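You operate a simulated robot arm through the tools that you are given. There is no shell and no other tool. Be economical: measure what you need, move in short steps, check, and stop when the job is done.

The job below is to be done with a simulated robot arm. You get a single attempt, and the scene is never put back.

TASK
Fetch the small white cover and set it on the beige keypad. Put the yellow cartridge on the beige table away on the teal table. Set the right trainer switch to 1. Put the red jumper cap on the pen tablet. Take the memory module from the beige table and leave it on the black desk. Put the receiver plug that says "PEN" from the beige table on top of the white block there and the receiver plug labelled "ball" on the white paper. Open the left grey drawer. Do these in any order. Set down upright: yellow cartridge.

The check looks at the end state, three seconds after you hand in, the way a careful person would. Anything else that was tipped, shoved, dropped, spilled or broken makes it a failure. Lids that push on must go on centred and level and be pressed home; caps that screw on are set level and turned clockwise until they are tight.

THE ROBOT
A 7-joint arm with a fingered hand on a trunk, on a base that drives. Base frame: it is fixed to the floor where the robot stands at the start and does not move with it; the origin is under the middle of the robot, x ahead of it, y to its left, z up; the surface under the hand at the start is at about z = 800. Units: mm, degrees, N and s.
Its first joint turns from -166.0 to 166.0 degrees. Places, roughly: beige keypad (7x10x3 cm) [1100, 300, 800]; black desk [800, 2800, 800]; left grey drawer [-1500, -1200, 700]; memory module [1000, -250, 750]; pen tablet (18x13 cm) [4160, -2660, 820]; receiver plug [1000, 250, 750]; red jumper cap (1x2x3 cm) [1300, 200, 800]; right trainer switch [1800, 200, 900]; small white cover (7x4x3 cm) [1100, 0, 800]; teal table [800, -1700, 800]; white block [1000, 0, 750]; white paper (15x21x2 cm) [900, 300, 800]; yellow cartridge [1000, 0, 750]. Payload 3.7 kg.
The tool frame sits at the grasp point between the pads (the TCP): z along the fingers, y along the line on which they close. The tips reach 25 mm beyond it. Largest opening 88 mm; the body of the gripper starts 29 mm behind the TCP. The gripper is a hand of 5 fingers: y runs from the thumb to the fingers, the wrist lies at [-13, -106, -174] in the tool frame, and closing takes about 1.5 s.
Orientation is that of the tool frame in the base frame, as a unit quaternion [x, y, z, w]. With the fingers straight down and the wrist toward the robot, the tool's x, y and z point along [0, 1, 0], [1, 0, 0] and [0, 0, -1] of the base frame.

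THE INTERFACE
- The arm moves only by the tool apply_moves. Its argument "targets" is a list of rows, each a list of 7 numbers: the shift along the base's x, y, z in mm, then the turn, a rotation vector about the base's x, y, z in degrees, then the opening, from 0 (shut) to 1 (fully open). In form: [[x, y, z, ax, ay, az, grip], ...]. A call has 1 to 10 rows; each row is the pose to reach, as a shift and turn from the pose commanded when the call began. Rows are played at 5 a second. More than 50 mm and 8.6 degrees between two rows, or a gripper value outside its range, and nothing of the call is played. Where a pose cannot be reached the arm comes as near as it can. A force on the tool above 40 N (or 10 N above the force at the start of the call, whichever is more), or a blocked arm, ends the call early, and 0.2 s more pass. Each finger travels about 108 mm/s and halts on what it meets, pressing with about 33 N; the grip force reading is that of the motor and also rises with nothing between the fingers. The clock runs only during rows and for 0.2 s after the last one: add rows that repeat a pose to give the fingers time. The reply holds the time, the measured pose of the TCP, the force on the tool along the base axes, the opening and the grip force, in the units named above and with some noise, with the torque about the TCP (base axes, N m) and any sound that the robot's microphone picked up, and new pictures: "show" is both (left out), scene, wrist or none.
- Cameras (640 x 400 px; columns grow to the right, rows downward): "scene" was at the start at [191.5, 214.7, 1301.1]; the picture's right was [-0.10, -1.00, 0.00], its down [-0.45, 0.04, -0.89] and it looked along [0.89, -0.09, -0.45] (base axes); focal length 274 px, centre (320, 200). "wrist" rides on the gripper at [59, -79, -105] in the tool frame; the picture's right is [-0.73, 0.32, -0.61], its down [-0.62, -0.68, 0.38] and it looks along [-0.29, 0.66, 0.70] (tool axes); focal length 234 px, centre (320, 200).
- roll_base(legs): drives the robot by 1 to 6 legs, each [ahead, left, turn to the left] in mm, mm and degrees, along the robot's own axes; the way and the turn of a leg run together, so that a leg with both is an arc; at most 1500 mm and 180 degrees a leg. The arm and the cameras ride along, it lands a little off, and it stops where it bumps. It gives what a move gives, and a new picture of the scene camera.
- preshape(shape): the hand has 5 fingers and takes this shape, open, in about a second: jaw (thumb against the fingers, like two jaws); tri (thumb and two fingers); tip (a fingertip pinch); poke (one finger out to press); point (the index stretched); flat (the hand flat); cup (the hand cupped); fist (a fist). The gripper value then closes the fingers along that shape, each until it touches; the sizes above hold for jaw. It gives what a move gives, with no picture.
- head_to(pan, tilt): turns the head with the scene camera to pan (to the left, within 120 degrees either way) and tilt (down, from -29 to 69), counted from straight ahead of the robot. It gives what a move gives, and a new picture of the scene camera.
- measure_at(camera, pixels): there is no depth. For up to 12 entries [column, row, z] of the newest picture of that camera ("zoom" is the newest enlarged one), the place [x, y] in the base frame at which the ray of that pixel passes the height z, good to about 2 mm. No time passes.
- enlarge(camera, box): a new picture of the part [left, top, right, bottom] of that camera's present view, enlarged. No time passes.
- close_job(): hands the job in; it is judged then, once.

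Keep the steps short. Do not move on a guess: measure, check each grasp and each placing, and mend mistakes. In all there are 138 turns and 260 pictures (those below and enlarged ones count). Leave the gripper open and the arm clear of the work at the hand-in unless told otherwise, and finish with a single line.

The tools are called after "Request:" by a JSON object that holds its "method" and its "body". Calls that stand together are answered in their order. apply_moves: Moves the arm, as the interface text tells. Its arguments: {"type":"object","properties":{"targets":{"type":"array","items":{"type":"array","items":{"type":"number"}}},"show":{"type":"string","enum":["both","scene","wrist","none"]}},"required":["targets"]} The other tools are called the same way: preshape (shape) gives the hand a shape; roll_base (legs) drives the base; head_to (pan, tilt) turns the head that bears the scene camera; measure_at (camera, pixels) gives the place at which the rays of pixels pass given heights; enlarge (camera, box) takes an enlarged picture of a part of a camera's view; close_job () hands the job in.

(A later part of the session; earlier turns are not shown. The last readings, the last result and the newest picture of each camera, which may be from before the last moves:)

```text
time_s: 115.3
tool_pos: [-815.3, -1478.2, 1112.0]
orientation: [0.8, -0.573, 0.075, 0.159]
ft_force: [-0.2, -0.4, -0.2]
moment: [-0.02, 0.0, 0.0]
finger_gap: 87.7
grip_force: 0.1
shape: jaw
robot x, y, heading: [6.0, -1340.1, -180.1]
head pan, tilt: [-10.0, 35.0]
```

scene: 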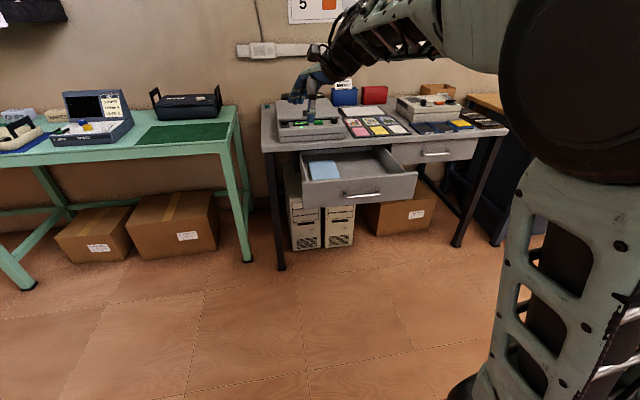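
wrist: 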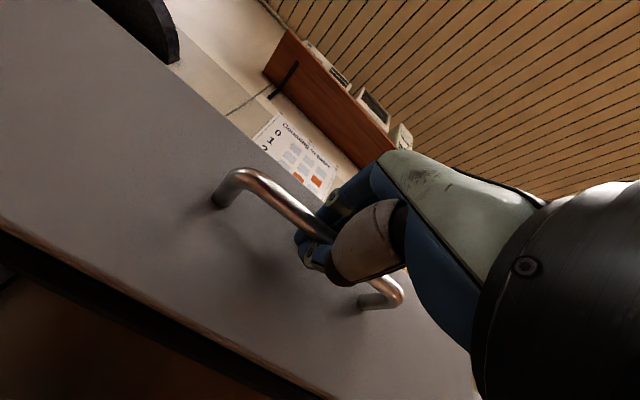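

Nearly down; finish levelling the tool and centring it.

Request:
{"method": "apply_moves", "body": {"targets": [[5, 40, -10, 4.8, -1.7, -4.7, 1], [10, 80, -20, 9.6, -3.4, -9.3, 1], [15, 120, -30, 14.5, -5.2, -14, 1], [20, 160, -40, 19.3, -6.9, -18.7, 1], [25, 200, -50, 19.3, -6.9, -18.7, 1], [25, 220, -60, 19.3, -6.9, -18.7, 1], [25, 220, -60, 19.3, -6.9, -18.7, 1]], "show": "wrist"}}

```text
time_s: 116.9
tool_pos: [-791.4, -1257.0, 1050.7]
orientation: [-0.706, 0.708, 0.0, 0.001]
ft_force: [0.7, -0.5, -0.5]
moment: [-0.02, -0.02, 0.03]
finger_gap: 87.9
grip_force: 0.0
shape: jaw
robot x, y, heading: [5.8, -1333.9, -180.0]
head pan, tilt: [-10.0, 35.0]
```

wrist: 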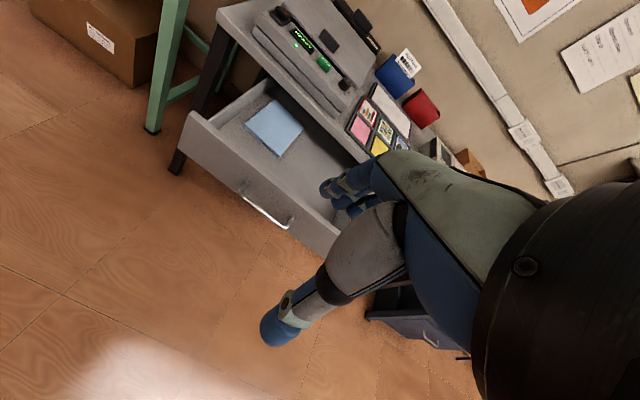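

Drawer clearly open. Drive back to the beige table front: sidestep, turn 180°, sidestep.

Request:
{"method": "roll_base", "body": {"legs": [[0, -540, 0], [0, 0, 180], [0, 700, 0]]}}

Request:
{"method": "head_to", "body": {"pan": -5, "tilt": 32}}

Request:
{"method": "enlarge", "body": {"camera": "scene", "box": [200, 130, 440, 250]}}

```text
time_s: 130.7
tool_pos: [817.6, -209.0, 1051.7]
orientation: [0.722, 0.692, 0.0, 0.0]
ft_force: [-0.3, -0.2, 0.0]
moment: [-0.02, -0.03, -0.02]
finger_gap: 87.7
grip_force: 0.1
shape: jaw
robot x, y, heading: [25.5, -97.4, -1.7]
head pan, tilt: [-10.0, 35.0]
```

scene: 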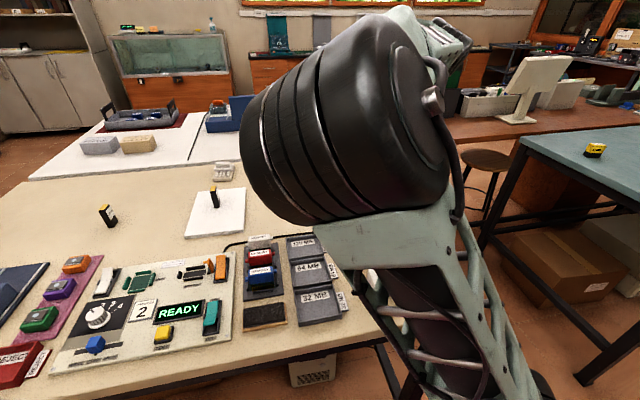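

```text
time_s: 131.4
tool_pos: [818.0, -208.2, 1052.0]
orientation: [0.722, 0.692, -0.001, 0.001]
ft_force: [0.1, 0.2, 0.2]
moment: [0.02, -0.01, -0.01]
finger_gap: 87.8
grip_force: 0.1
shape: jaw
robot x, y, heading: [24.6, -100.4, -1.8]
head pan, tilt: [-5.0, 32.0]
```

scene: 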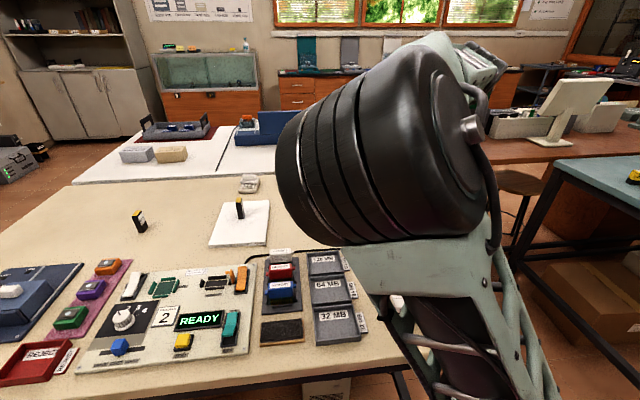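

```text
2.67 times, centred on (320, 190) of scene
```

zoom: 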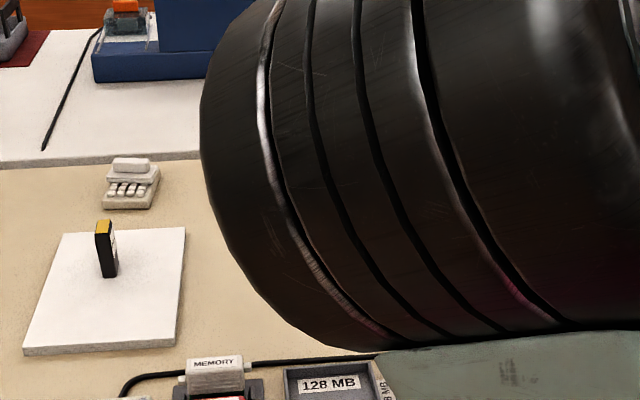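

Elbow sits left now. Extend toward above the memory module and check with the wrist camera.

Request:
{"method": "apply_moves", "body": {"targets": [[40, 9, 0, 0, 0, 0, 1], [80, 18, 0, 0, 0, 0, 1], [120, 27, 0, 0, 0, 0, 1], [160, 36, 0, 0, 0, 0, 1], [200, 45, -10, 0, 0, 0, 1], [240, 54, -30, 0, 0, 0, 1], [270, 62, -60, 0, 0, 0, 1], [300, 68, -90, 0, 0, 0, 1], [300, 68, -90, 0, 0, 0, 1]], "show": "both"}}

```text
time_s: 133.4
tool_pos: [1119.2, -139.0, 961.5]
orientation: [0.721, 0.693, 0.0, 0.001]
ft_force: [0.0, 0.2, 0.1]
moment: [0.04, 0.04, 0.0]
finger_gap: 88.1
grip_force: 0.0
shape: jaw
robot x, y, heading: [23.8, -99.7, -1.7]
head pan, tilt: [-5.0, 32.0]
```

scene: 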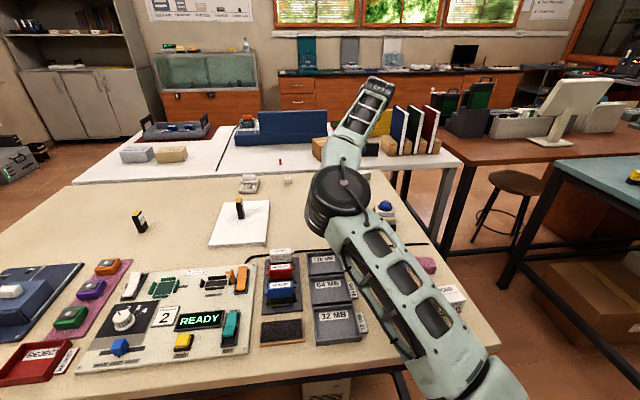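
wrist: 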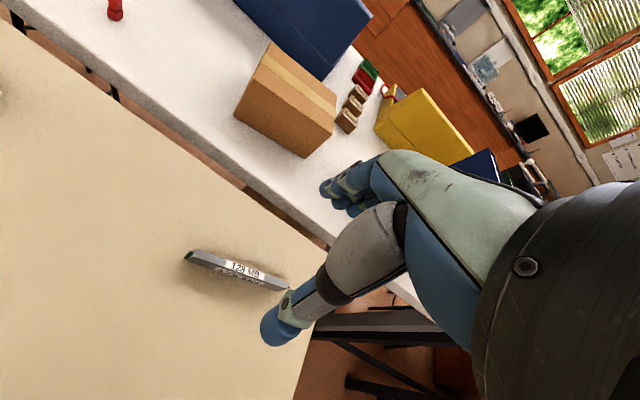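

Request:
{"method": "enlarge", "body": {"camera": "wrist", "box": [160, 220, 320, 320]}}

Request:
{"method": "measure_at", "body": {"camera": "wrist", "pixels": [[184, 260, 800], [280, 291, 800], [190, 250, 830], [287, 282, 830], [196, 249, 830]]}}

```text
4.00 times, centred on (240, 270) of wrist
```

zoom: 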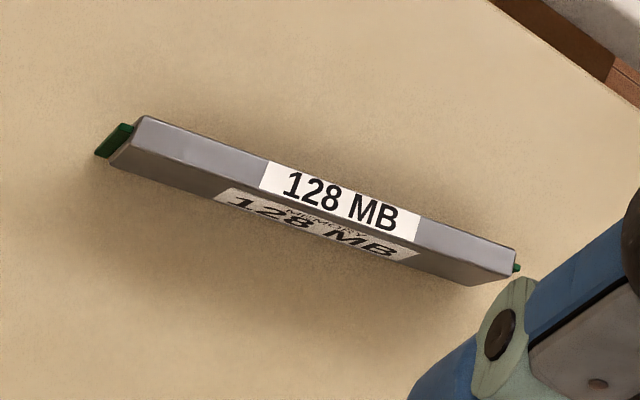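

```text
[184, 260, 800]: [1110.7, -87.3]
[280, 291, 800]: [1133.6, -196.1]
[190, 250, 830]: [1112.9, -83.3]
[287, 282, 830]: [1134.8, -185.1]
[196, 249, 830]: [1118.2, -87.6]
```

Request:
{"method": "measure_at", "body": {"camera": "zoom", "pixels": [[110, 163, 800], [472, 286, 800], [135, 134, 825], [510, 273, 825], [148, 116, 825], [516, 249, 825], [135, 134, 830], [510, 273, 830], [148, 116, 830], [516, 249, 830]]}}

```text
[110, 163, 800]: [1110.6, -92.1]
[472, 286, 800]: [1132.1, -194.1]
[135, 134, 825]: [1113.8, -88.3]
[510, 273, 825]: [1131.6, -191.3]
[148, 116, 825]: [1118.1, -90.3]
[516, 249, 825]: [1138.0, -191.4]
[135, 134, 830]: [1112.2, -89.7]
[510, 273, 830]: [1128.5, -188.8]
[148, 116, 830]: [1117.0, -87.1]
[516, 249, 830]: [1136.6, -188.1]
```

Module centre (1125,-141), ~104 long, ~7 thick, ~27 tall, yaw +11.5°. Rotate +13.8°, descend.

Request:
{"method": "apply_moves", "body": {"targets": [[3, -1, -20, 0, 0, 7, 0.8], [6, -2, -60, 0, 0, 13.8, 0.6], [6, -2, -100, 0, 0, 13.8, 0.5], [6, -2, -125, 0, 0, 13.8, 0.5], [6, -2, -132, 0, 0, 13.8, 0.5], [6, -2, -132, 0, 0, 13.8, 0.5]], "show": "wrist"}}

Request:
{"method": "enlarge", "body": {"camera": "wrist", "box": [220, 140, 420, 340]}}

```text
time_s: 134.8
tool_pos: [1124.5, -143.2, 829.9]
orientation: [0.632, 0.775, -0.001, 0.0]
ft_force: [0.4, 0.7, 0.4]
moment: [0.0, -0.01, -0.04]
finger_gap: 44.4
grip_force: 0.1
shape: jaw
robot x, y, heading: [24.0, -98.1, -1.6]
head pan, tilt: [-5.0, 32.0]
```

wrist: 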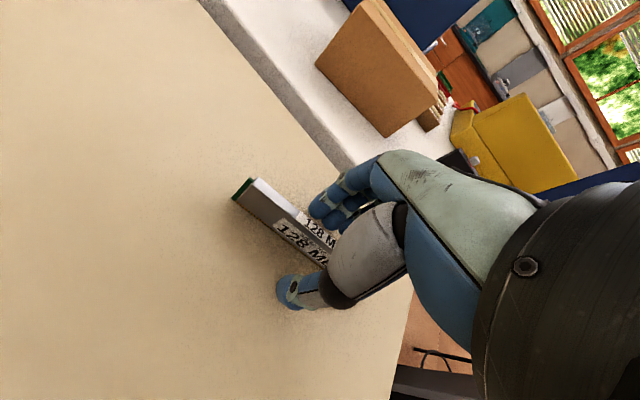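

```text
2.00 times, centred on (320, 240) of wrist
```

zoom: 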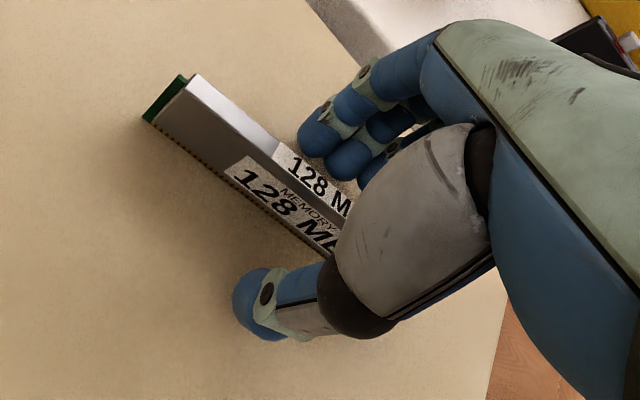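

Module centred between thumb and fingers. Close and lift.

Request:
{"method": "apply_moves", "body": {"targets": [[0, 0, 0, 0, 0, 0, 0.3], [0, 0, 0, 0, 0, 0, 0.1], [0, 0, 0, 0, 0, 0, 0], [0, 0, 0, 0, 0, 0, 0], [0, 0, 0, 0, 0, 0, 0], [0, 0, 15, 0, 0, 0, 0], [0, 0, 50, 0, 0, 0, 0], [0, 0, 90, 0, 0, 0, 0], [0, 0, 90, 0, 0, 0, 0]], "show": "both"}}

Request:
{"method": "enlarge", "body": {"camera": "wrist", "box": [220, 140, 420, 340]}}

```text
time_s: 136.8
tool_pos: [1123.8, -141.6, 920.4]
orientation: [0.632, 0.775, 0.0, 0.0]
ft_force: [-0.1, -0.4, -1.1]
moment: [0.01, -0.02, 0.01]
finger_gap: 2.1
grip_force: 33.0
shape: jaw
robot x, y, heading: [22.0, -98.9, -1.9]
head pan, tilt: [-5.0, 32.0]
```

scene: 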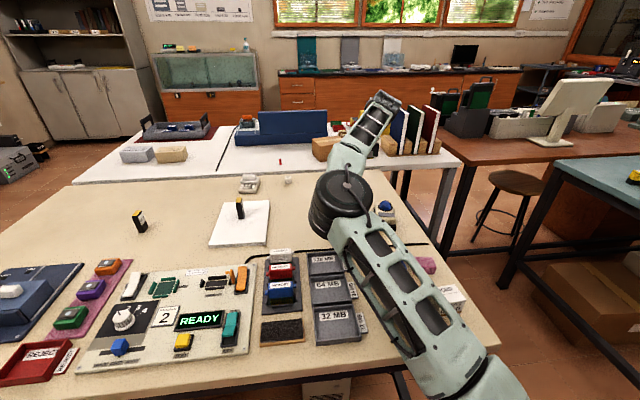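
wrist: 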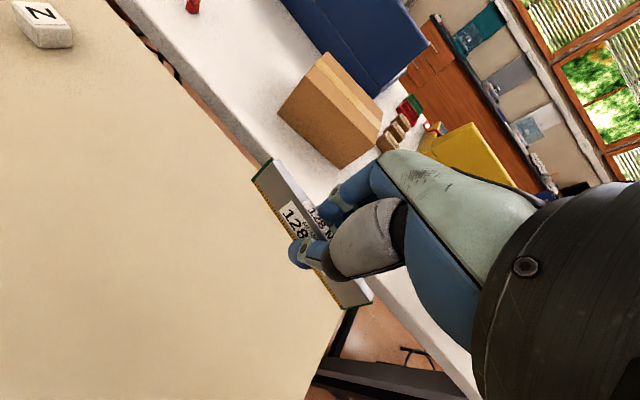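

```text
2.00 times, centred on (320, 240) of wrist
```

zoom: 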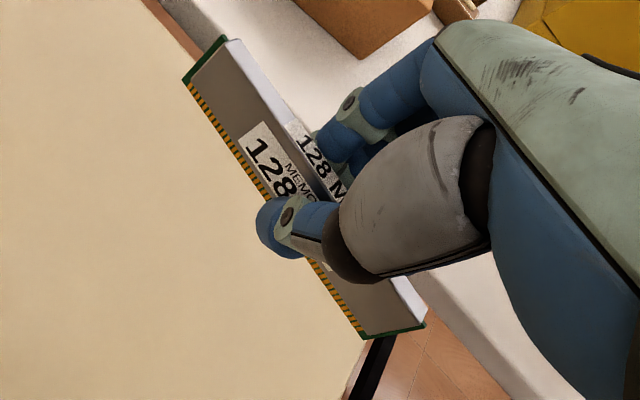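

Held. Retract the arm and drive left toward the black desk side.

Request:
{"method": "apply_moves", "body": {"targets": [[-30, 0, 35, 0, 0, 0, 0], [-65, 0, 65, 0, 0, 0, 0], [-105, 0, 90, 0, 0, 0, 0], [-150, 0, 110, 0, 0, 0, 0], [-195, 0, 130, 0, 0, 0, 0], [-240, 0, 130, 0, 0, 0, 0], [-285, 0, 130, 0, 0, 0, 0], [-320, 0, 130, 0, 0, 0, 0]], "show": "none"}}

Request:
{"method": "roll_base", "body": {"legs": [[0, 1450, 0], [0, 0, 92]]}}

Request:
{"method": "head_to", "body": {"pan": 10, "tilt": 20}}

```text
time_s: 138.6
tool_pos: [804.1, -141.9, 1049.6]
orientation: [0.633, 0.774, -0.001, 0.0]
ft_force: [0.0, 0.2, 0.0]
moment: [-0.01, 0.04, -0.02]
finger_gap: 2.0
grip_force: 33.4
shape: jaw
robot x, y, heading: [28.0, -97.3, -1.9]
head pan, tilt: [-5.0, 32.0]
```

```text
time_s: 149.7
tool_pos: [104.5, 2118.7, 1050.7]
orientation: [-0.11, 0.994, 0.0, 0.002]
ft_force: [0.1, -0.7, -0.3]
moment: [-0.01, -0.02, 0.0]
finger_gap: 1.7
grip_force: 32.7
shape: jaw
robot x, y, heading: [78.2, 1337.7, 89.4]
head pan, tilt: [-5.0, 32.0]
```

scene: 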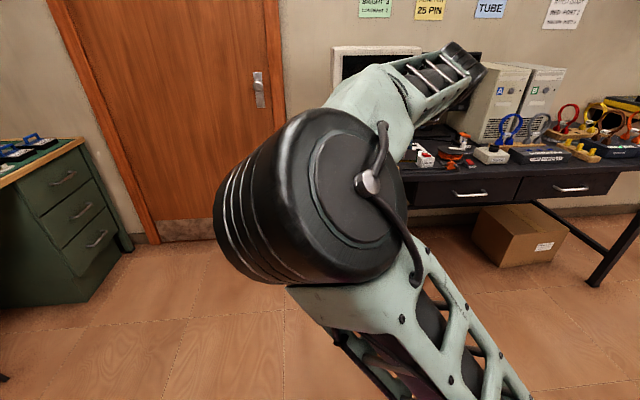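

```text
time_s: 150.4
tool_pos: [104.2, 2117.8, 1050.3]
orientation: [-0.11, 0.994, 0.0, 0.001]
ft_force: [-0.3, -0.4, -0.2]
moment: [-0.03, 0.01, 0.01]
finger_gap: 1.8
grip_force: 33.0
shape: jaw
robot x, y, heading: [77.6, 1332.2, 89.8]
head pan, tilt: [10.0, 20.0]
```

scene: 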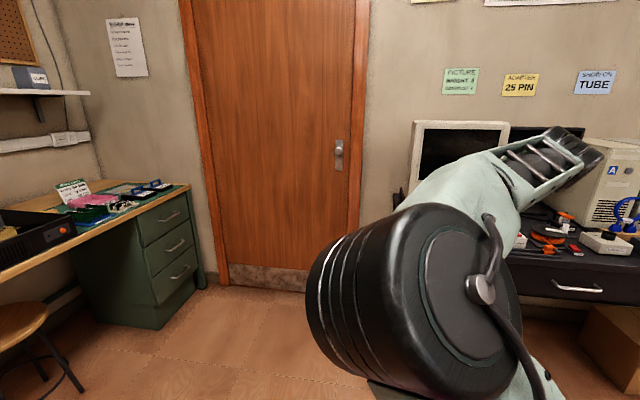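

Request:
{"method": "head_to", "body": {"pan": -40, "tilt": 25}}

Request:
{"method": "enlarge", "body": {"camera": "scene", "box": [200, 60, 520, 260]}}

```text
time_s: 151.6
tool_pos: [105.1, 2118.6, 1049.7]
orientation: [-0.11, 0.994, 0.001, 0.001]
ft_force: [0.6, -0.2, 0.2]
moment: [-0.02, 0.0, 0.04]
finger_gap: 1.9
grip_force: 32.5
shape: jaw
robot x, y, heading: [79.4, 1339.5, 89.3]
head pan, tilt: [-40.0, 25.0]
```

scene: 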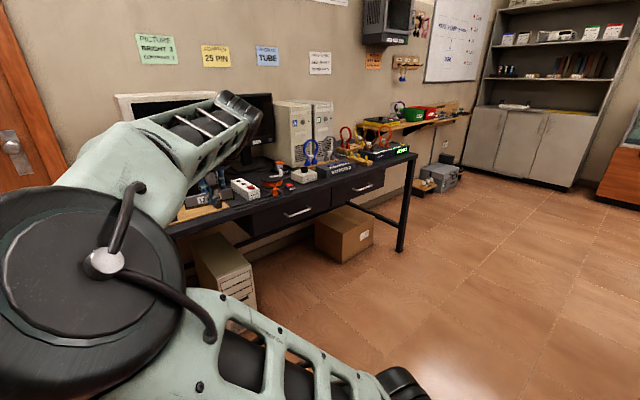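

```text
2.00 times, centred on (360, 160) of scene
```

zoom: 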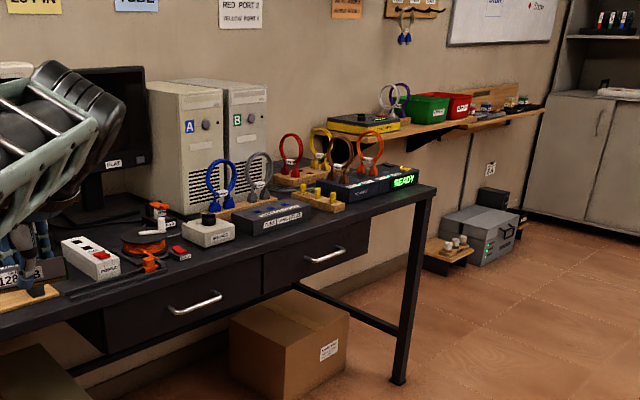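

Request:
{"method": "measure_at", "body": {"camera": "zoom", "pixels": [[398, 385, 0], [436, 188, 800], [436, 188, 780], [270, 252, 800], [350, 222, 800], [240, 236, 800], [312, 222, 800], [345, 207, 800], [400, 188, 800], [120, 285, 800], [150, 270, 800], [190, 258, 800]]}}

```text
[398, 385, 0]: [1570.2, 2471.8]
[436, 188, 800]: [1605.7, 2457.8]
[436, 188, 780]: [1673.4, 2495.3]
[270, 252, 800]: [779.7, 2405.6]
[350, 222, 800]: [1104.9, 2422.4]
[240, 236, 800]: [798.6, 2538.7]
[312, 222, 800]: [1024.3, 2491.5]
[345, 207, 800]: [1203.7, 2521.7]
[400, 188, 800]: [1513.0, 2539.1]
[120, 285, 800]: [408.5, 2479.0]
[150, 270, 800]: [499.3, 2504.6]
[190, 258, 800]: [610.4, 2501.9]
```

The front strip of the black desk (y≈2440–2530) is free. Drive in front of it at x≈820.

Request:
{"method": "roll_base", "body": {"legs": [[180, 0, 0.5], [0, -740, 0]]}}

Request:
{"method": "head_to", "body": {"pan": -15, "tilt": 30}}

```text
time_s: 156.7
tool_pos: [842.1, 2296.9, 1049.8]
orientation: [-0.116, 0.993, 0.0, 0.001]
ft_force: [-0.1, -0.1, -0.3]
moment: [-0.04, -0.02, -0.01]
finger_gap: 1.7
grip_force: 33.0
shape: jaw
robot x, y, heading: [828.9, 1519.4, 90.0]
head pan, tilt: [-40.0, 25.0]
```

scene: 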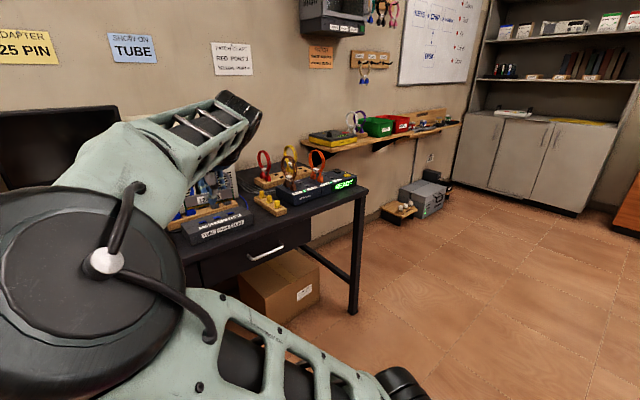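

```text
time_s: 157.6
tool_pos: [843.4, 2297.2, 1050.2]
orientation: [-0.115, 0.993, 0.0, 0.001]
ft_force: [-0.3, 0.0, -0.8]
moment: [-0.01, 0.03, 0.0]
finger_gap: 2.0
grip_force: 32.6
shape: jaw
robot x, y, heading: [828.0, 1516.0, 90.0]
head pan, tilt: [-15.0, 30.0]
```

scene: 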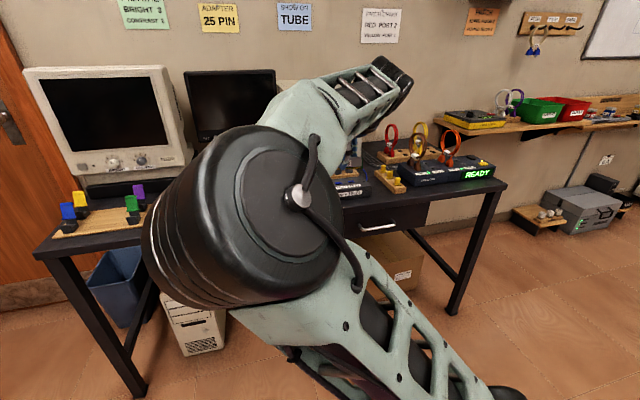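

Request:
{"method": "apply_moves", "body": {"targets": [[0, 15, -10, 0, 0, 0, 0], [0, 30, -20, 0, 0, 0, 0], [0, 30, -20, 0, 0, 0, 0]], "show": "wrist"}}

Request:
{"method": "enlarge", "body": {"camera": "scene", "box": [330, 110, 530, 250]}}

```text
time_s: 158.4
tool_pos: [842.9, 2324.9, 1030.3]
orientation: [-0.116, 0.993, 0.0, 0.001]
ft_force: [-0.6, 0.3, -0.7]
moment: [-0.01, 0.0, 0.0]
finger_gap: 1.9
grip_force: 33.4
shape: jaw
robot x, y, heading: [826.7, 1519.2, 90.0]
head pan, tilt: [-15.0, 30.0]
```

wrist: 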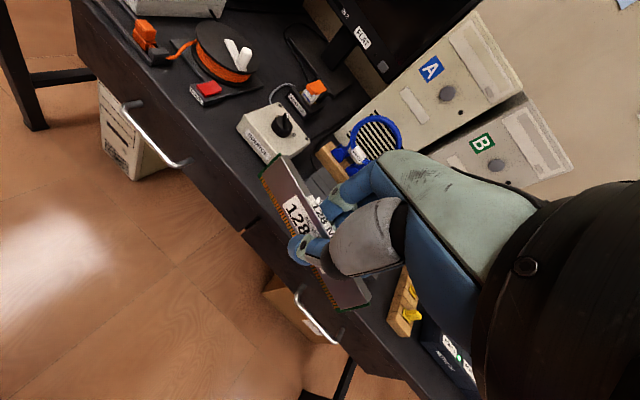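

```text
2.86 times, centred on (430, 180) of scene
```

zoom: 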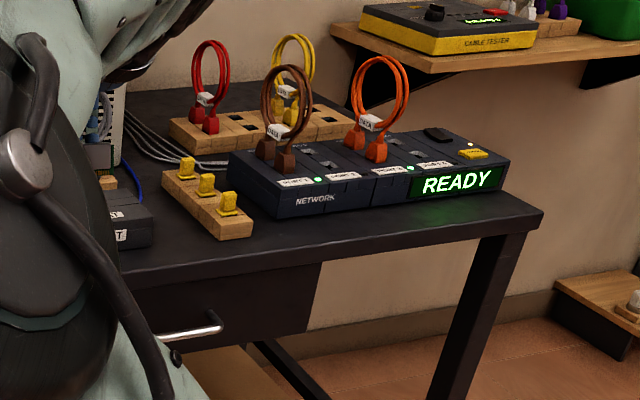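

Request:
{"method": "measure_at", "body": {"camera": "zoom", "pixels": [[541, 212, 800], [300, 252, 800], [150, 277, 800], [280, 219, 800], [505, 190, 800], [215, 240, 800], [252, 232, 800], [150, 246, 800]]}}

Request:
{"method": "measure_at", "body": {"camera": "wrist", "pixels": [[170, 120, 800], [200, 158, 800], [195, 98, 800], [238, 130, 800], [270, 163, 800], [222, 118, 800], [225, 95, 800]]}}

```text
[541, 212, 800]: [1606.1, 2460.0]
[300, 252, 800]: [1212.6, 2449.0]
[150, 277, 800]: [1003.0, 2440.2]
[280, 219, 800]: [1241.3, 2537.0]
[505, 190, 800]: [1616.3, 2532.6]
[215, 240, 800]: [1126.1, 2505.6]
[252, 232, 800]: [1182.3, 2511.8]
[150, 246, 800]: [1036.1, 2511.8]
```

```text
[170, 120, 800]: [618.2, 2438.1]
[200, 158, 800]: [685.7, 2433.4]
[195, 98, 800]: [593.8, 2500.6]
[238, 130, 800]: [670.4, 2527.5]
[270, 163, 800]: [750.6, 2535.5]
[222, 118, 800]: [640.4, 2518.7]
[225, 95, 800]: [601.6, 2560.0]
```

Target: front strip at (720,2487), in front of the white box. Move there at z≈875 with the module.

Request:
{"method": "apply_moves", "body": {"targets": [[-25, 32, -15, 0, 0, 0, 0], [-50, 65, -30, 0, 0, 0, 0], [-75, 97, -45, 0, 0, 0, 0], [-100, 130, -60, 0, 0, 0, 0], [-123, 162, -80, 0, 0, 0, 0], [-123, 162, -120, 0, 0, 0, 0], [-123, 162, -150, 0, 0, 0, 0], [-123, 162, -150, 0, 0, 0, 0]], "show": "both"}}

Request:
{"method": "enlarge", "body": {"camera": "wrist", "box": [180, 120, 400, 340]}}

```text
time_s: 160.2
tool_pos: [721.6, 2488.0, 879.9]
orientation: [-0.116, 0.993, 0.0, 0.001]
ft_force: [0.4, -0.3, -0.2]
moment: [-0.02, -0.01, -0.04]
finger_gap: 2.1
grip_force: 33.3
shape: jaw
robot x, y, heading: [827.7, 1517.1, 90.2]
head pan, tilt: [-15.0, 30.0]
```

scene: 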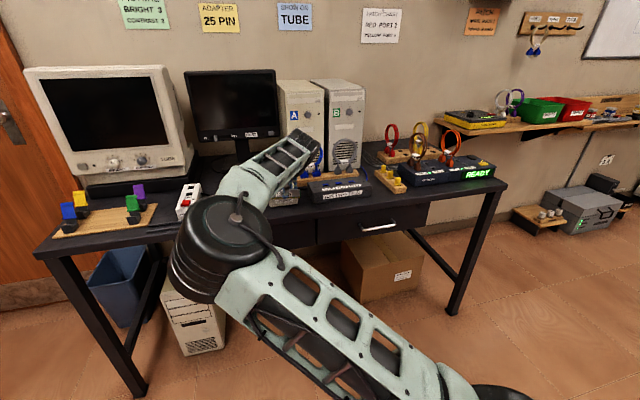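
wrist: 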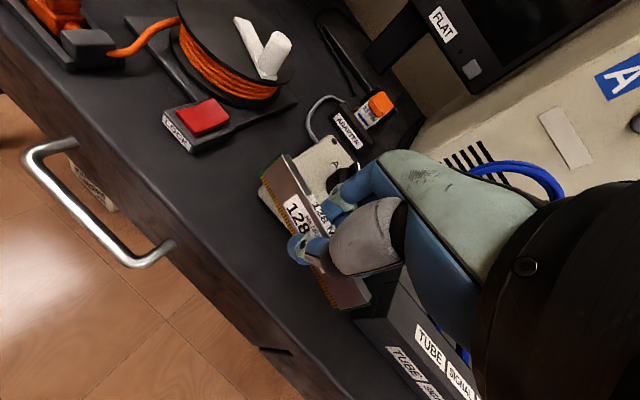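

```text
1.82 times, centred on (290, 230) of wrist
```

zoom: 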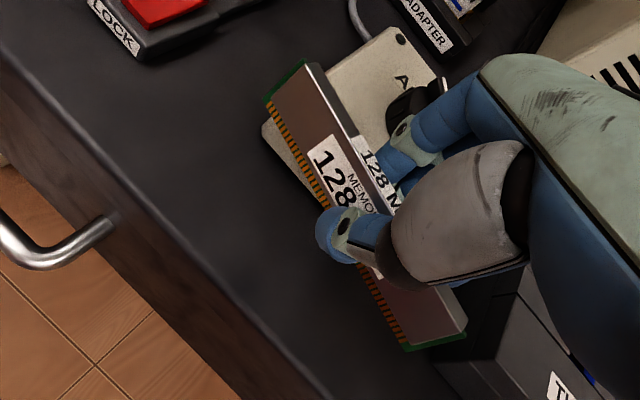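

Request:
{"method": "measure_at", "body": {"camera": "wrist", "pixels": [[260, 192, 800], [355, 320, 800], [385, 360, 800], [190, 152, 800], [245, 330, 800], [100, 190, 800], [282, 166, 855], [262, 176, 840], [322, 312, 840], [350, 303, 855]]}}

```text
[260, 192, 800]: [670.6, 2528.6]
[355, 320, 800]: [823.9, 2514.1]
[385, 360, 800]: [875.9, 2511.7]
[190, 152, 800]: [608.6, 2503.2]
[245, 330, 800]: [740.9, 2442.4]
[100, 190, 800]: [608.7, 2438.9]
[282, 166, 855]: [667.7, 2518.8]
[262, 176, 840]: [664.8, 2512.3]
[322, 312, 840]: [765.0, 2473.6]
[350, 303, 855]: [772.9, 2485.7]
```

Request:
{"method": "apply_moves", "body": {"targets": [[0, -3, -5, 0, 0, 7, 0], [0, -6, -10, 0, 0, 14, 0], [0, -8, -15, 0, 0, 20, 0], [0, -8, -15, 0, 0, 20, 0]], "show": "wrist"}}

Request:
{"method": "enlarge", "body": {"camera": "wrist", "box": [220, 140, 380, 340]}}

Request:
{"method": "enlarge", "body": {"camera": "scene", "box": [180, 120, 340, 240]}}

```text
time_s: 161.2
tool_pos: [720.0, 2479.3, 864.4]
orientation: [-0.287, 0.958, 0.0, 0.001]
ft_force: [-0.3, 0.0, -0.8]
moment: [0.01, 0.01, -0.01]
finger_gap: 1.9
grip_force: 33.5
shape: jaw
robot x, y, heading: [824.2, 1517.2, 90.0]
head pan, tilt: [-15.0, 30.0]
```

wrist: 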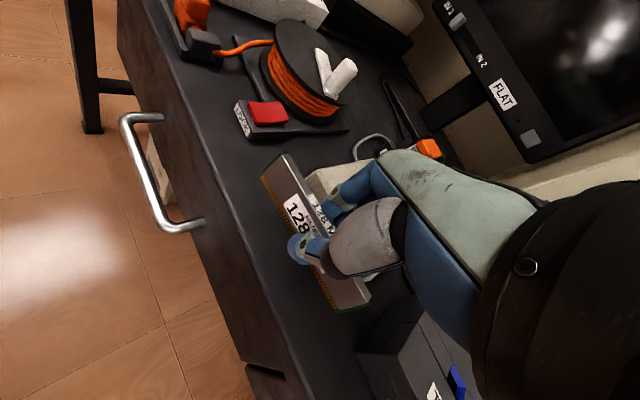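

```text
2.00 times, centred on (300, 240) of wrist
```

zoom: 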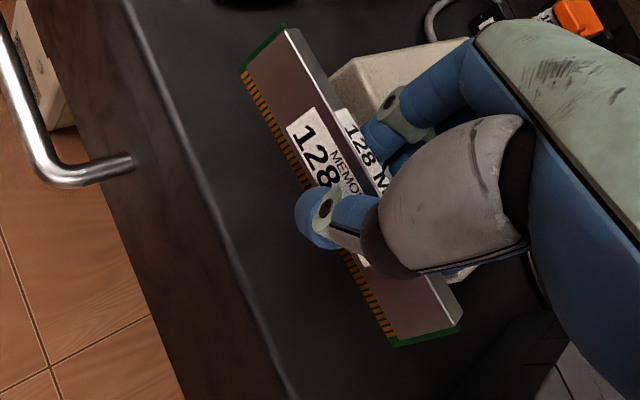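

```text
3.33 times, centred on (260, 180) of scene
```

zoom: 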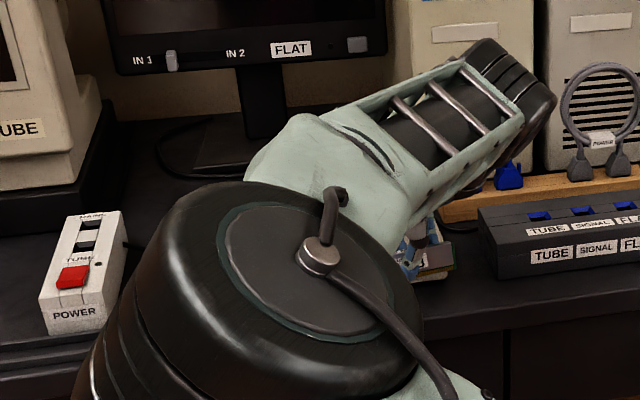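

Request:
{"method": "measure_at", "body": {"camera": "wrist", "pixels": [[260, 176, 834], [337.5, 313.5, 834], [284, 154, 861], [370, 301, 861], [284, 154, 857], [370, 301, 857]]}}

```text
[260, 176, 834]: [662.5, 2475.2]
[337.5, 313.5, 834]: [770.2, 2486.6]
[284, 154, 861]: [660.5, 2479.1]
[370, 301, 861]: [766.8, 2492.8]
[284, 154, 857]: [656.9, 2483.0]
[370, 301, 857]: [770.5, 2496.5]
```

Module leans ~6–9° toward the fingers. Correct +6° about x and lower to contact.

Request:
{"method": "apply_moves", "body": {"targets": [[0, 0, -8, 3, 0, 0, 0], [0, 0, -16, 6, 0, 0, 0], [0, 0, -24, 6, 0, 0, 0], [0, 0, -29, 6, 0, 0, 0], [0, 0, -31, 6, 0, 0, 0], [0, 0, -31, 6, 0, 0, 0]], "show": "wrist"}}

Request:
{"method": "enlarge", "body": {"camera": "wrist", "box": [220, 140, 380, 340]}}

```text
time_s: 162.6
tool_pos: [719.3, 2479.2, 832.8]
orientation: [-0.286, 0.957, 0.051, 0.016]
ft_force: [0.3, -0.2, -0.8]
moment: [0.03, 0.01, 0.0]
finger_gap: 1.9
grip_force: 33.4
shape: jaw
robot x, y, heading: [824.1, 1519.4, 90.1]
head pan, tilt: [-15.0, 30.0]
```

wrist: 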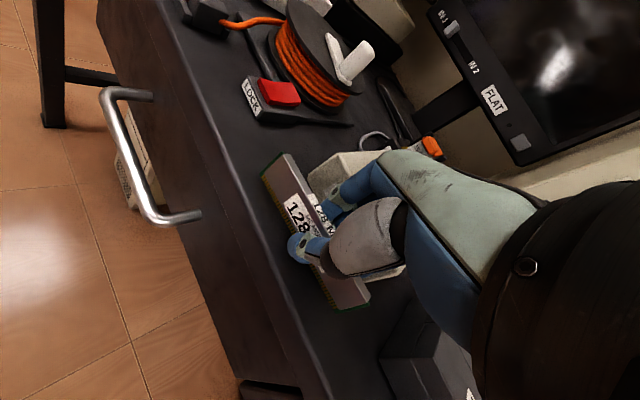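

```text
2.00 times, centred on (300, 240) of wrist
```

zoom: 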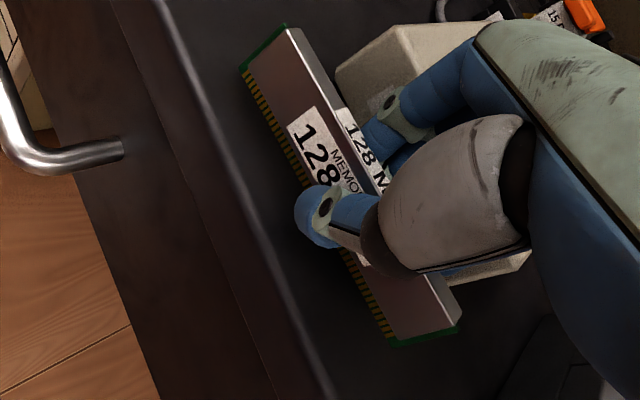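

Request:
{"method": "measure_at", "body": {"camera": "wrist", "pixels": [[260, 176, 803], [337.5, 313.5, 803], [284, 154, 830], [369, 301, 830]]}}

Request:
{"method": "apply_moves", "body": {"targets": [[0, 0, -2, 0, 0, 0, 0], [0, 0, -3.5, 0, 0, 0, 0], [0, 0, -5, 0, 0, 0, 0], [0, 0, -5, 0, 0, 0, 0]], "show": "none"}}

```text
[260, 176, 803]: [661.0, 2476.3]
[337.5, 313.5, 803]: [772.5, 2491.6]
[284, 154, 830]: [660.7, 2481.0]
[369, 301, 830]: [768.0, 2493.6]
```

```text
time_s: 163.6
tool_pos: [719.7, 2480.3, 828.5]
orientation: [-0.287, 0.957, 0.05, 0.016]
ft_force: [-0.7, 0.8, 0.3]
moment: [0.0, 0.05, 0.03]
finger_gap: 1.9
grip_force: 32.8
shape: jaw
robot x, y, heading: [824.4, 1516.6, 89.8]
head pan, tilt: [-15.0, 30.0]
```

Request:
{"method": "apply_moves", "body": {"targets": [[0, 0, -2, 0, 0, 0, 0], [0, 0, -4, 0, 0, 0, 0], [0, 0, -6, 0, 0, 0, 0], [0, 0, -6, 0, 0, 0, 0]], "show": "none"}}

```text
time_s: 164.6
tool_pos: [720.2, 2480.2, 826.5]
orientation: [-0.287, 0.957, 0.053, 0.015]
ft_force: [0.3, -4.8, 31.1]
moment: [0.14, 0.19, 0.09]
finger_gap: 2.9
grip_force: 33.1
shape: jaw
robot x, y, heading: [828.8, 1517.8, 89.7]
head pan, tilt: [-15.0, 30.0]
```

Contact. Ease off to light touch, then open.

Request:
{"method": "apply_moves", "body": {"targets": [[0, 0, 3.5, 0, 0, 0, 0], [0, 0, 4, 0, 0, 0, 0.1], [0, 0, 4, 0, 0, 0, 0.2], [0, 0, 4, 0, 0, 0, 0.3], [0, 0, 4, 0, 0, 0, 0.3]], "show": "wrist"}}

Request:
{"method": "enlarge", "body": {"camera": "wrist", "box": [220, 140, 380, 340]}}

```text
time_s: 166.0
tool_pos: [721.3, 2478.2, 826.1]
orientation: [-0.286, 0.957, 0.047, 0.016]
ft_force: [4.3, -29.9, 2.8]
moment: [0.3, 0.06, -0.47]
finger_gap: 24.4
grip_force: 0.1
shape: jaw
robot x, y, heading: [827.3, 1522.1, 90.1]
head pan, tilt: [-15.0, 30.0]
stopped in row 5: the force on the tool passed its limit at 46 N (the readings are from after the stop); the commanded pose is now the measured one
```

wrist: 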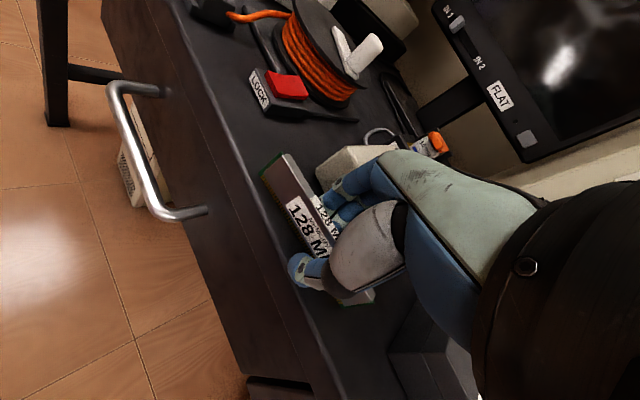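

```text
2.00 times, centred on (300, 240) of wrist
```

zoom: 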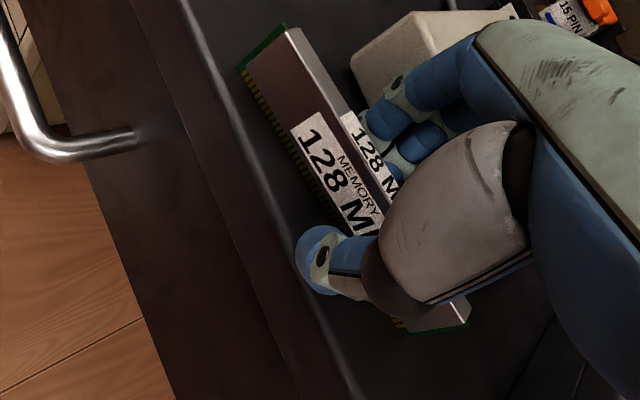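

Finger backs touch the white box behind. Reduce the opening slightly and rise straight up.

Request:
{"method": "apply_moves", "body": {"targets": [[0, 0, 0, 0, 0, 0, 0.2], [0, 0, 0, 0, 0, 0, 0.2], [0, 0, 15, 0, 0, 0, 0.2], [0, 0, 40, 0, 0, 0, 0.2], [0, 0, 80, 0, 0, 0, 0.3], [0, 0, 110, -6, 0, 0, 0.6]], "show": "wrist"}}

Request:
{"method": "enlarge", "body": {"camera": "wrist", "box": [120, 100, 380, 360]}}

```text
time_s: 167.4
tool_pos: [720.8, 2479.9, 936.1]
orientation: [-0.287, 0.958, -0.002, 0.001]
ft_force: [0.7, 0.0, -0.5]
moment: [0.01, -0.03, 0.0]
finger_gap: 52.4
grip_force: 0.1
shape: jaw
robot x, y, heading: [825.4, 1515.8, 90.0]
head pan, tilt: [-15.0, 30.0]
```

wrist: 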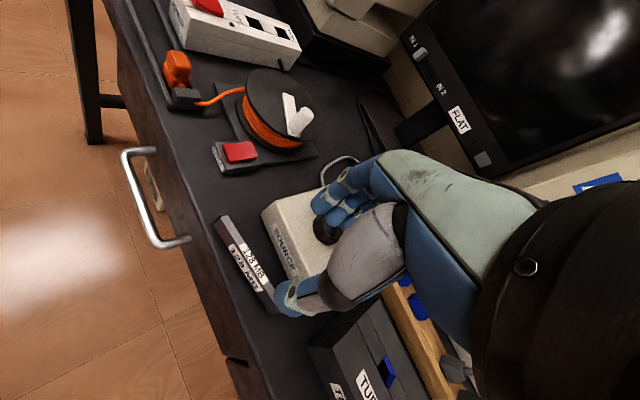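

```text
1.54 times, centred on (250, 230) of wrist
```

zoom: 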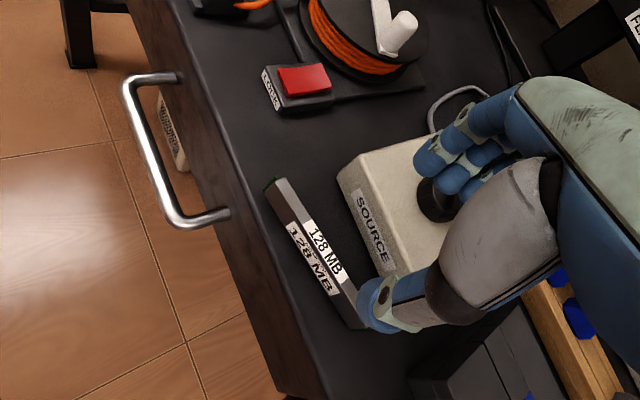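

Request:
{"method": "measure_at", "body": {"camera": "zoom", "pixels": [[338, 182, 800], [378, 278, 800], [265, 187, 800], [350, 325, 800], [262, 108, 800]]}}

Request:
{"method": "measure_at", "body": {"camera": "wrist", "pixels": [[300, 350, 800], [263, 208, 830]]}}

```text
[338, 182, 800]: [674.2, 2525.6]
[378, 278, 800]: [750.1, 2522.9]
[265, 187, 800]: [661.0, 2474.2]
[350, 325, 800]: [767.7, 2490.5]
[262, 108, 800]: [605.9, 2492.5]
```

```text
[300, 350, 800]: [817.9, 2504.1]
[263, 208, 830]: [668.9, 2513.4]
```

Module stands on the black desk, SOURCE box in place. Retract, turn around, and head to the white table's left end to look at the trainer.

Request:
{"method": "apply_moves", "body": {"targets": [[20, -35, 15, 0, 0, -5, 1], [40, -75, 30, 0, 0, -10, 1], [60, -115, 60, 0, 0, -15, 1], [80, -155, 90, 0, 0, -20, 1], [100, -180, 110, 0, 0, -25, 1], [120, -200, 110, 0, 0, -30, 1]], "show": "none"}}

Request:
{"method": "roll_base", "body": {"legs": [[0, -600, 0], [0, 0, -180]]}}

Request:
{"method": "head_to", "body": {"pan": 15, "tilt": 25}}

```text
refused: row 3 steps farther than a row can; nothing moved
```

```text
time_s: 178.1
tool_pos: [1510.3, 552.6, 935.5]
orientation: [0.96, 0.28, 0.0, -0.002]
ft_force: [0.1, -0.5, 0.7]
moment: [-0.03, 0.02, -0.01]
finger_gap: 52.7
grip_force: 0.1
shape: jaw
robot x, y, heading: [1419.4, 1518.4, -90.5]
head pan, tilt: [-15.0, 30.0]
```

scene: 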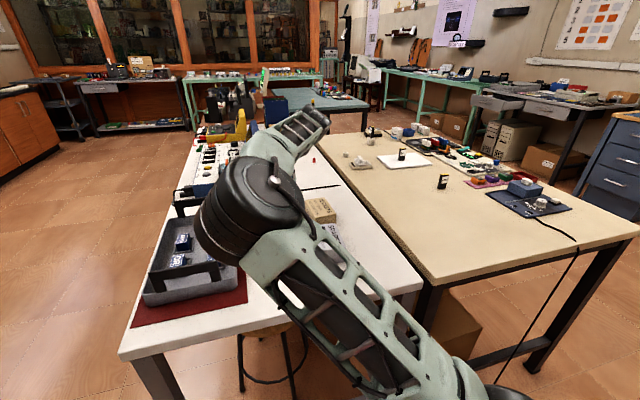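

```text
time_s: 179.1
tool_pos: [1511.1, 552.2, 935.4]
orientation: [0.96, 0.279, -0.001, -0.001]
ft_force: [-0.8, -0.4, -0.4]
moment: [0.05, 0.02, 0.03]
finger_gap: 52.5
grip_force: 0.1
shape: jaw
robot x, y, heading: [1420.7, 1516.7, -90.9]
head pan, tilt: [15.0, 25.0]
```

scene: 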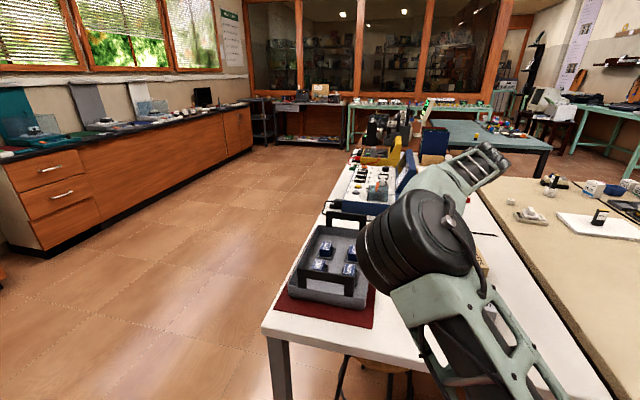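

The arm was still extended during that swing (move was refused). Check the black desk is undisturbed: look back at it.

Request:
{"method": "head_to", "body": {"pan": -120, "tilt": 15}}

Request:
{"method": "enlarge", "body": {"camera": "scene", "box": [250, 100, 640, 340]}}

```text
time_s: 181.2
tool_pos: [1510.4, 551.1, 934.5]
orientation: [0.96, 0.279, 0.0, -0.002]
ft_force: [0.2, -0.5, -0.4]
moment: [0.02, -0.02, 0.01]
finger_gap: 52.3
grip_force: 0.1
shape: jaw
robot x, y, heading: [1416.3, 1519.2, -91.0]
head pan, tilt: [-120.0, 15.0]
```

scene: 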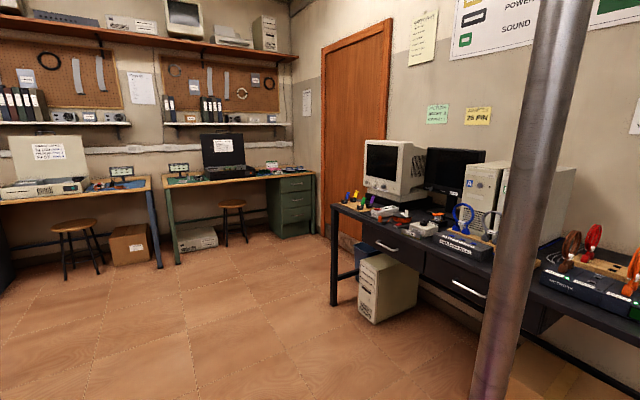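

```text
1.64 times, centred on (445, 220) of scene
```

zoom: 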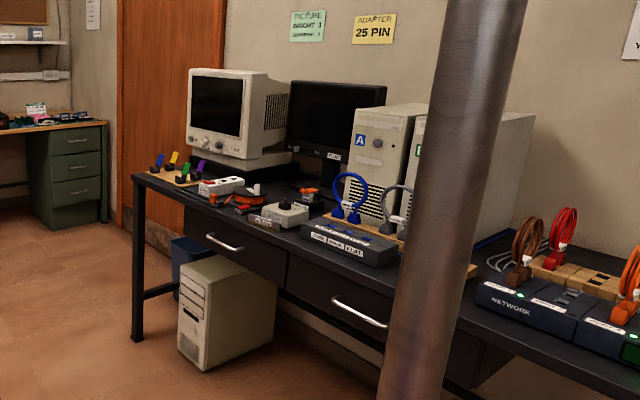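

Desk is fine. Look at the trainer.

Request:
{"method": "head_to", "body": {"pan": 15, "tilt": 25}}

Request:
{"method": "enlarge", "body": {"camera": "scene", "box": [320, 120, 440, 220]}}

Request:
{"method": "measure_at", "body": {"camera": "scene", "pixels": [[48, 260, 0], [150, 215, 0], [262, 328, 800], [330, 205, 800], [372, 320, 800], [355, 195, 860]]}}

```text
time_s: 183.4
tool_pos: [1510.9, 551.0, 936.8]
orientation: [0.96, 0.28, -0.001, -0.002]
ft_force: [0.3, 0.7, 0.0]
moment: [-0.03, 0.01, -0.02]
finger_gap: 52.5
grip_force: 0.1
shape: jaw
robot x, y, heading: [1418.2, 1516.2, -90.9]
head pan, tilt: [15.0, 25.0]
```

scene: 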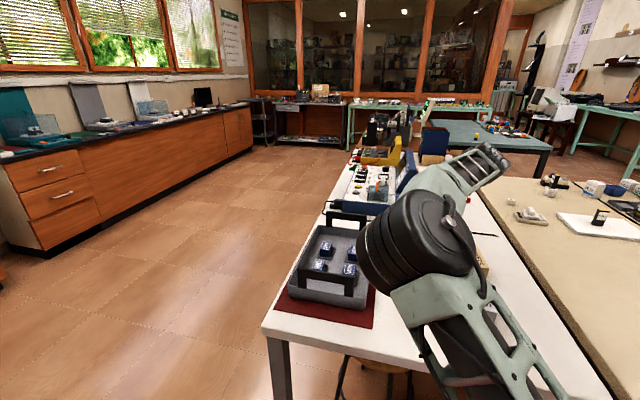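

```text
4.00 times, centred on (380, 170) of scene
```

zoom: 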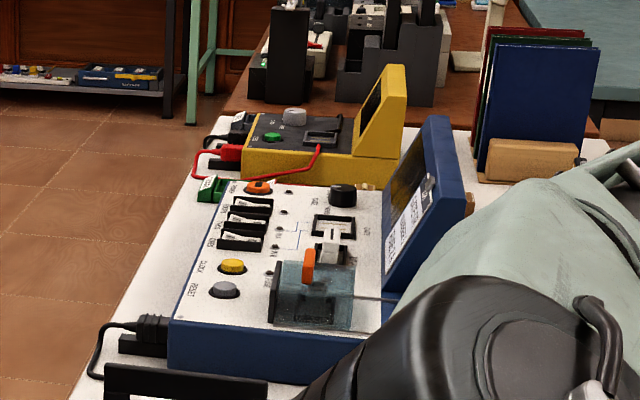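

```text
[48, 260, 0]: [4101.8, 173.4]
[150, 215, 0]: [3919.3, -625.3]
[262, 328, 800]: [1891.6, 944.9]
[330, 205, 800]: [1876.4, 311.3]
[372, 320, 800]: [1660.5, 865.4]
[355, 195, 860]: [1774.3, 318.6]
```

Trainer faces +x. Retract the arm, and look to the left before driving round.

Request:
{"method": "apply_moves", "body": {"targets": [[-10, 30, 30, 0, 0, -5, 1], [-20, 60, 60, 0, 0, -10, 1], [-30, 90, 90, 0, 0, -15, 1], [-40, 120, 115, 0, 0, -20, 1], [-50, 155, 120, 0, 0, -25, 1], [-60, 190, 120, 0, 0, -30, 1], [-70, 230, 120, 0, 0, -30, 1]], "show": "none"}}

Request:
{"method": "head_to", "body": {"pan": 75, "tilt": 20}}

```text
time_s: 185.0
tool_pos: [1440.4, 782.8, 1055.5]
orientation: [1.0, 0.022, 0.0, -0.003]
ft_force: [0.0, 0.9, -0.5]
moment: [0.02, -0.01, 0.0]
finger_gap: 87.9
grip_force: 0.1
shape: jaw
robot x, y, heading: [1416.9, 1516.0, -90.8]
head pan, tilt: [15.0, 25.0]
```

```text
time_s: 186.3
tool_pos: [1439.7, 782.2, 1054.8]
orientation: [1.0, 0.021, 0.0, -0.002]
ft_force: [-0.4, -0.5, 0.5]
moment: [0.01, -0.02, -0.01]
finger_gap: 87.9
grip_force: 0.1
shape: jaw
robot x, y, heading: [1417.7, 1516.1, -90.9]
head pan, tilt: [75.0, 20.0]
```

scene: 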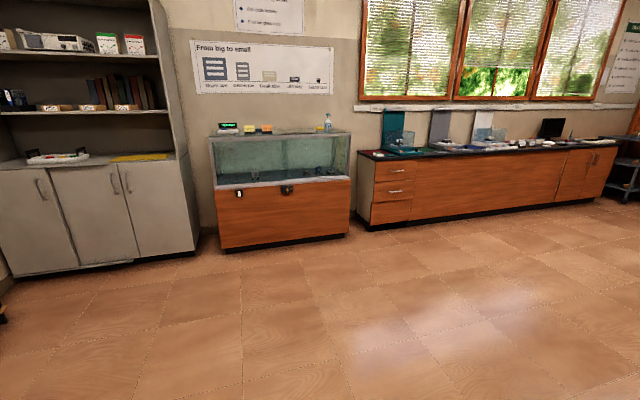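

Plenty of floor. Drive around to the trainer's front side.

Request:
{"method": "roll_base", "body": {"legs": [[0, 1240, 0.9], [1370, 0, 0], [0, 0, -90]]}}

Request:
{"method": "head_to", "body": {"pan": -15, "tilt": 30}}

```text
time_s: 202.8
tool_pos: [1925.5, 133.3, 1055.6]
orientation: [0.723, -0.691, 0.002, -0.002]
ft_force: [0.3, -0.6, -0.2]
moment: [0.0, -0.01, 0.04]
finger_gap: 87.7
grip_force: 0.1
shape: jaw
robot x, y, heading: [2663.0, 152.3, 179.3]
head pan, tilt: [75.0, 20.0]
```

scene: 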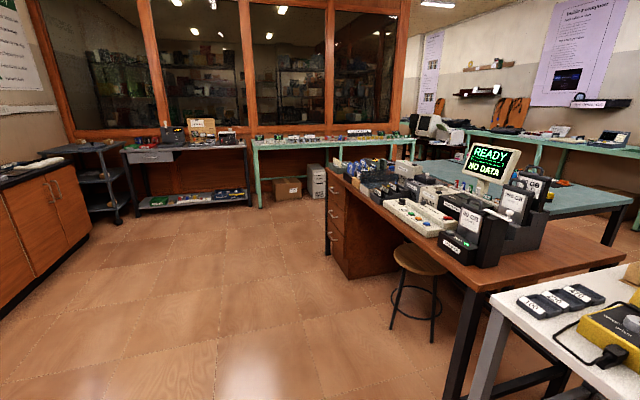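

```text
time_s: 204.4
tool_pos: [1926.2, 132.4, 1056.4]
orientation: [0.723, -0.691, 0.001, -0.002]
ft_force: [-1.0, -0.6, 0.2]
moment: [-0.03, -0.02, -0.03]
finger_gap: 87.8
grip_force: 0.1
shape: jaw
robot x, y, heading: [2660.0, 156.7, 179.2]
head pan, tilt: [-15.0, 30.0]
```

scene: 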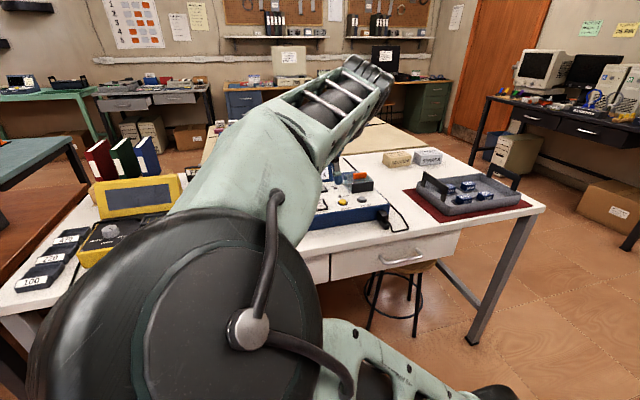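

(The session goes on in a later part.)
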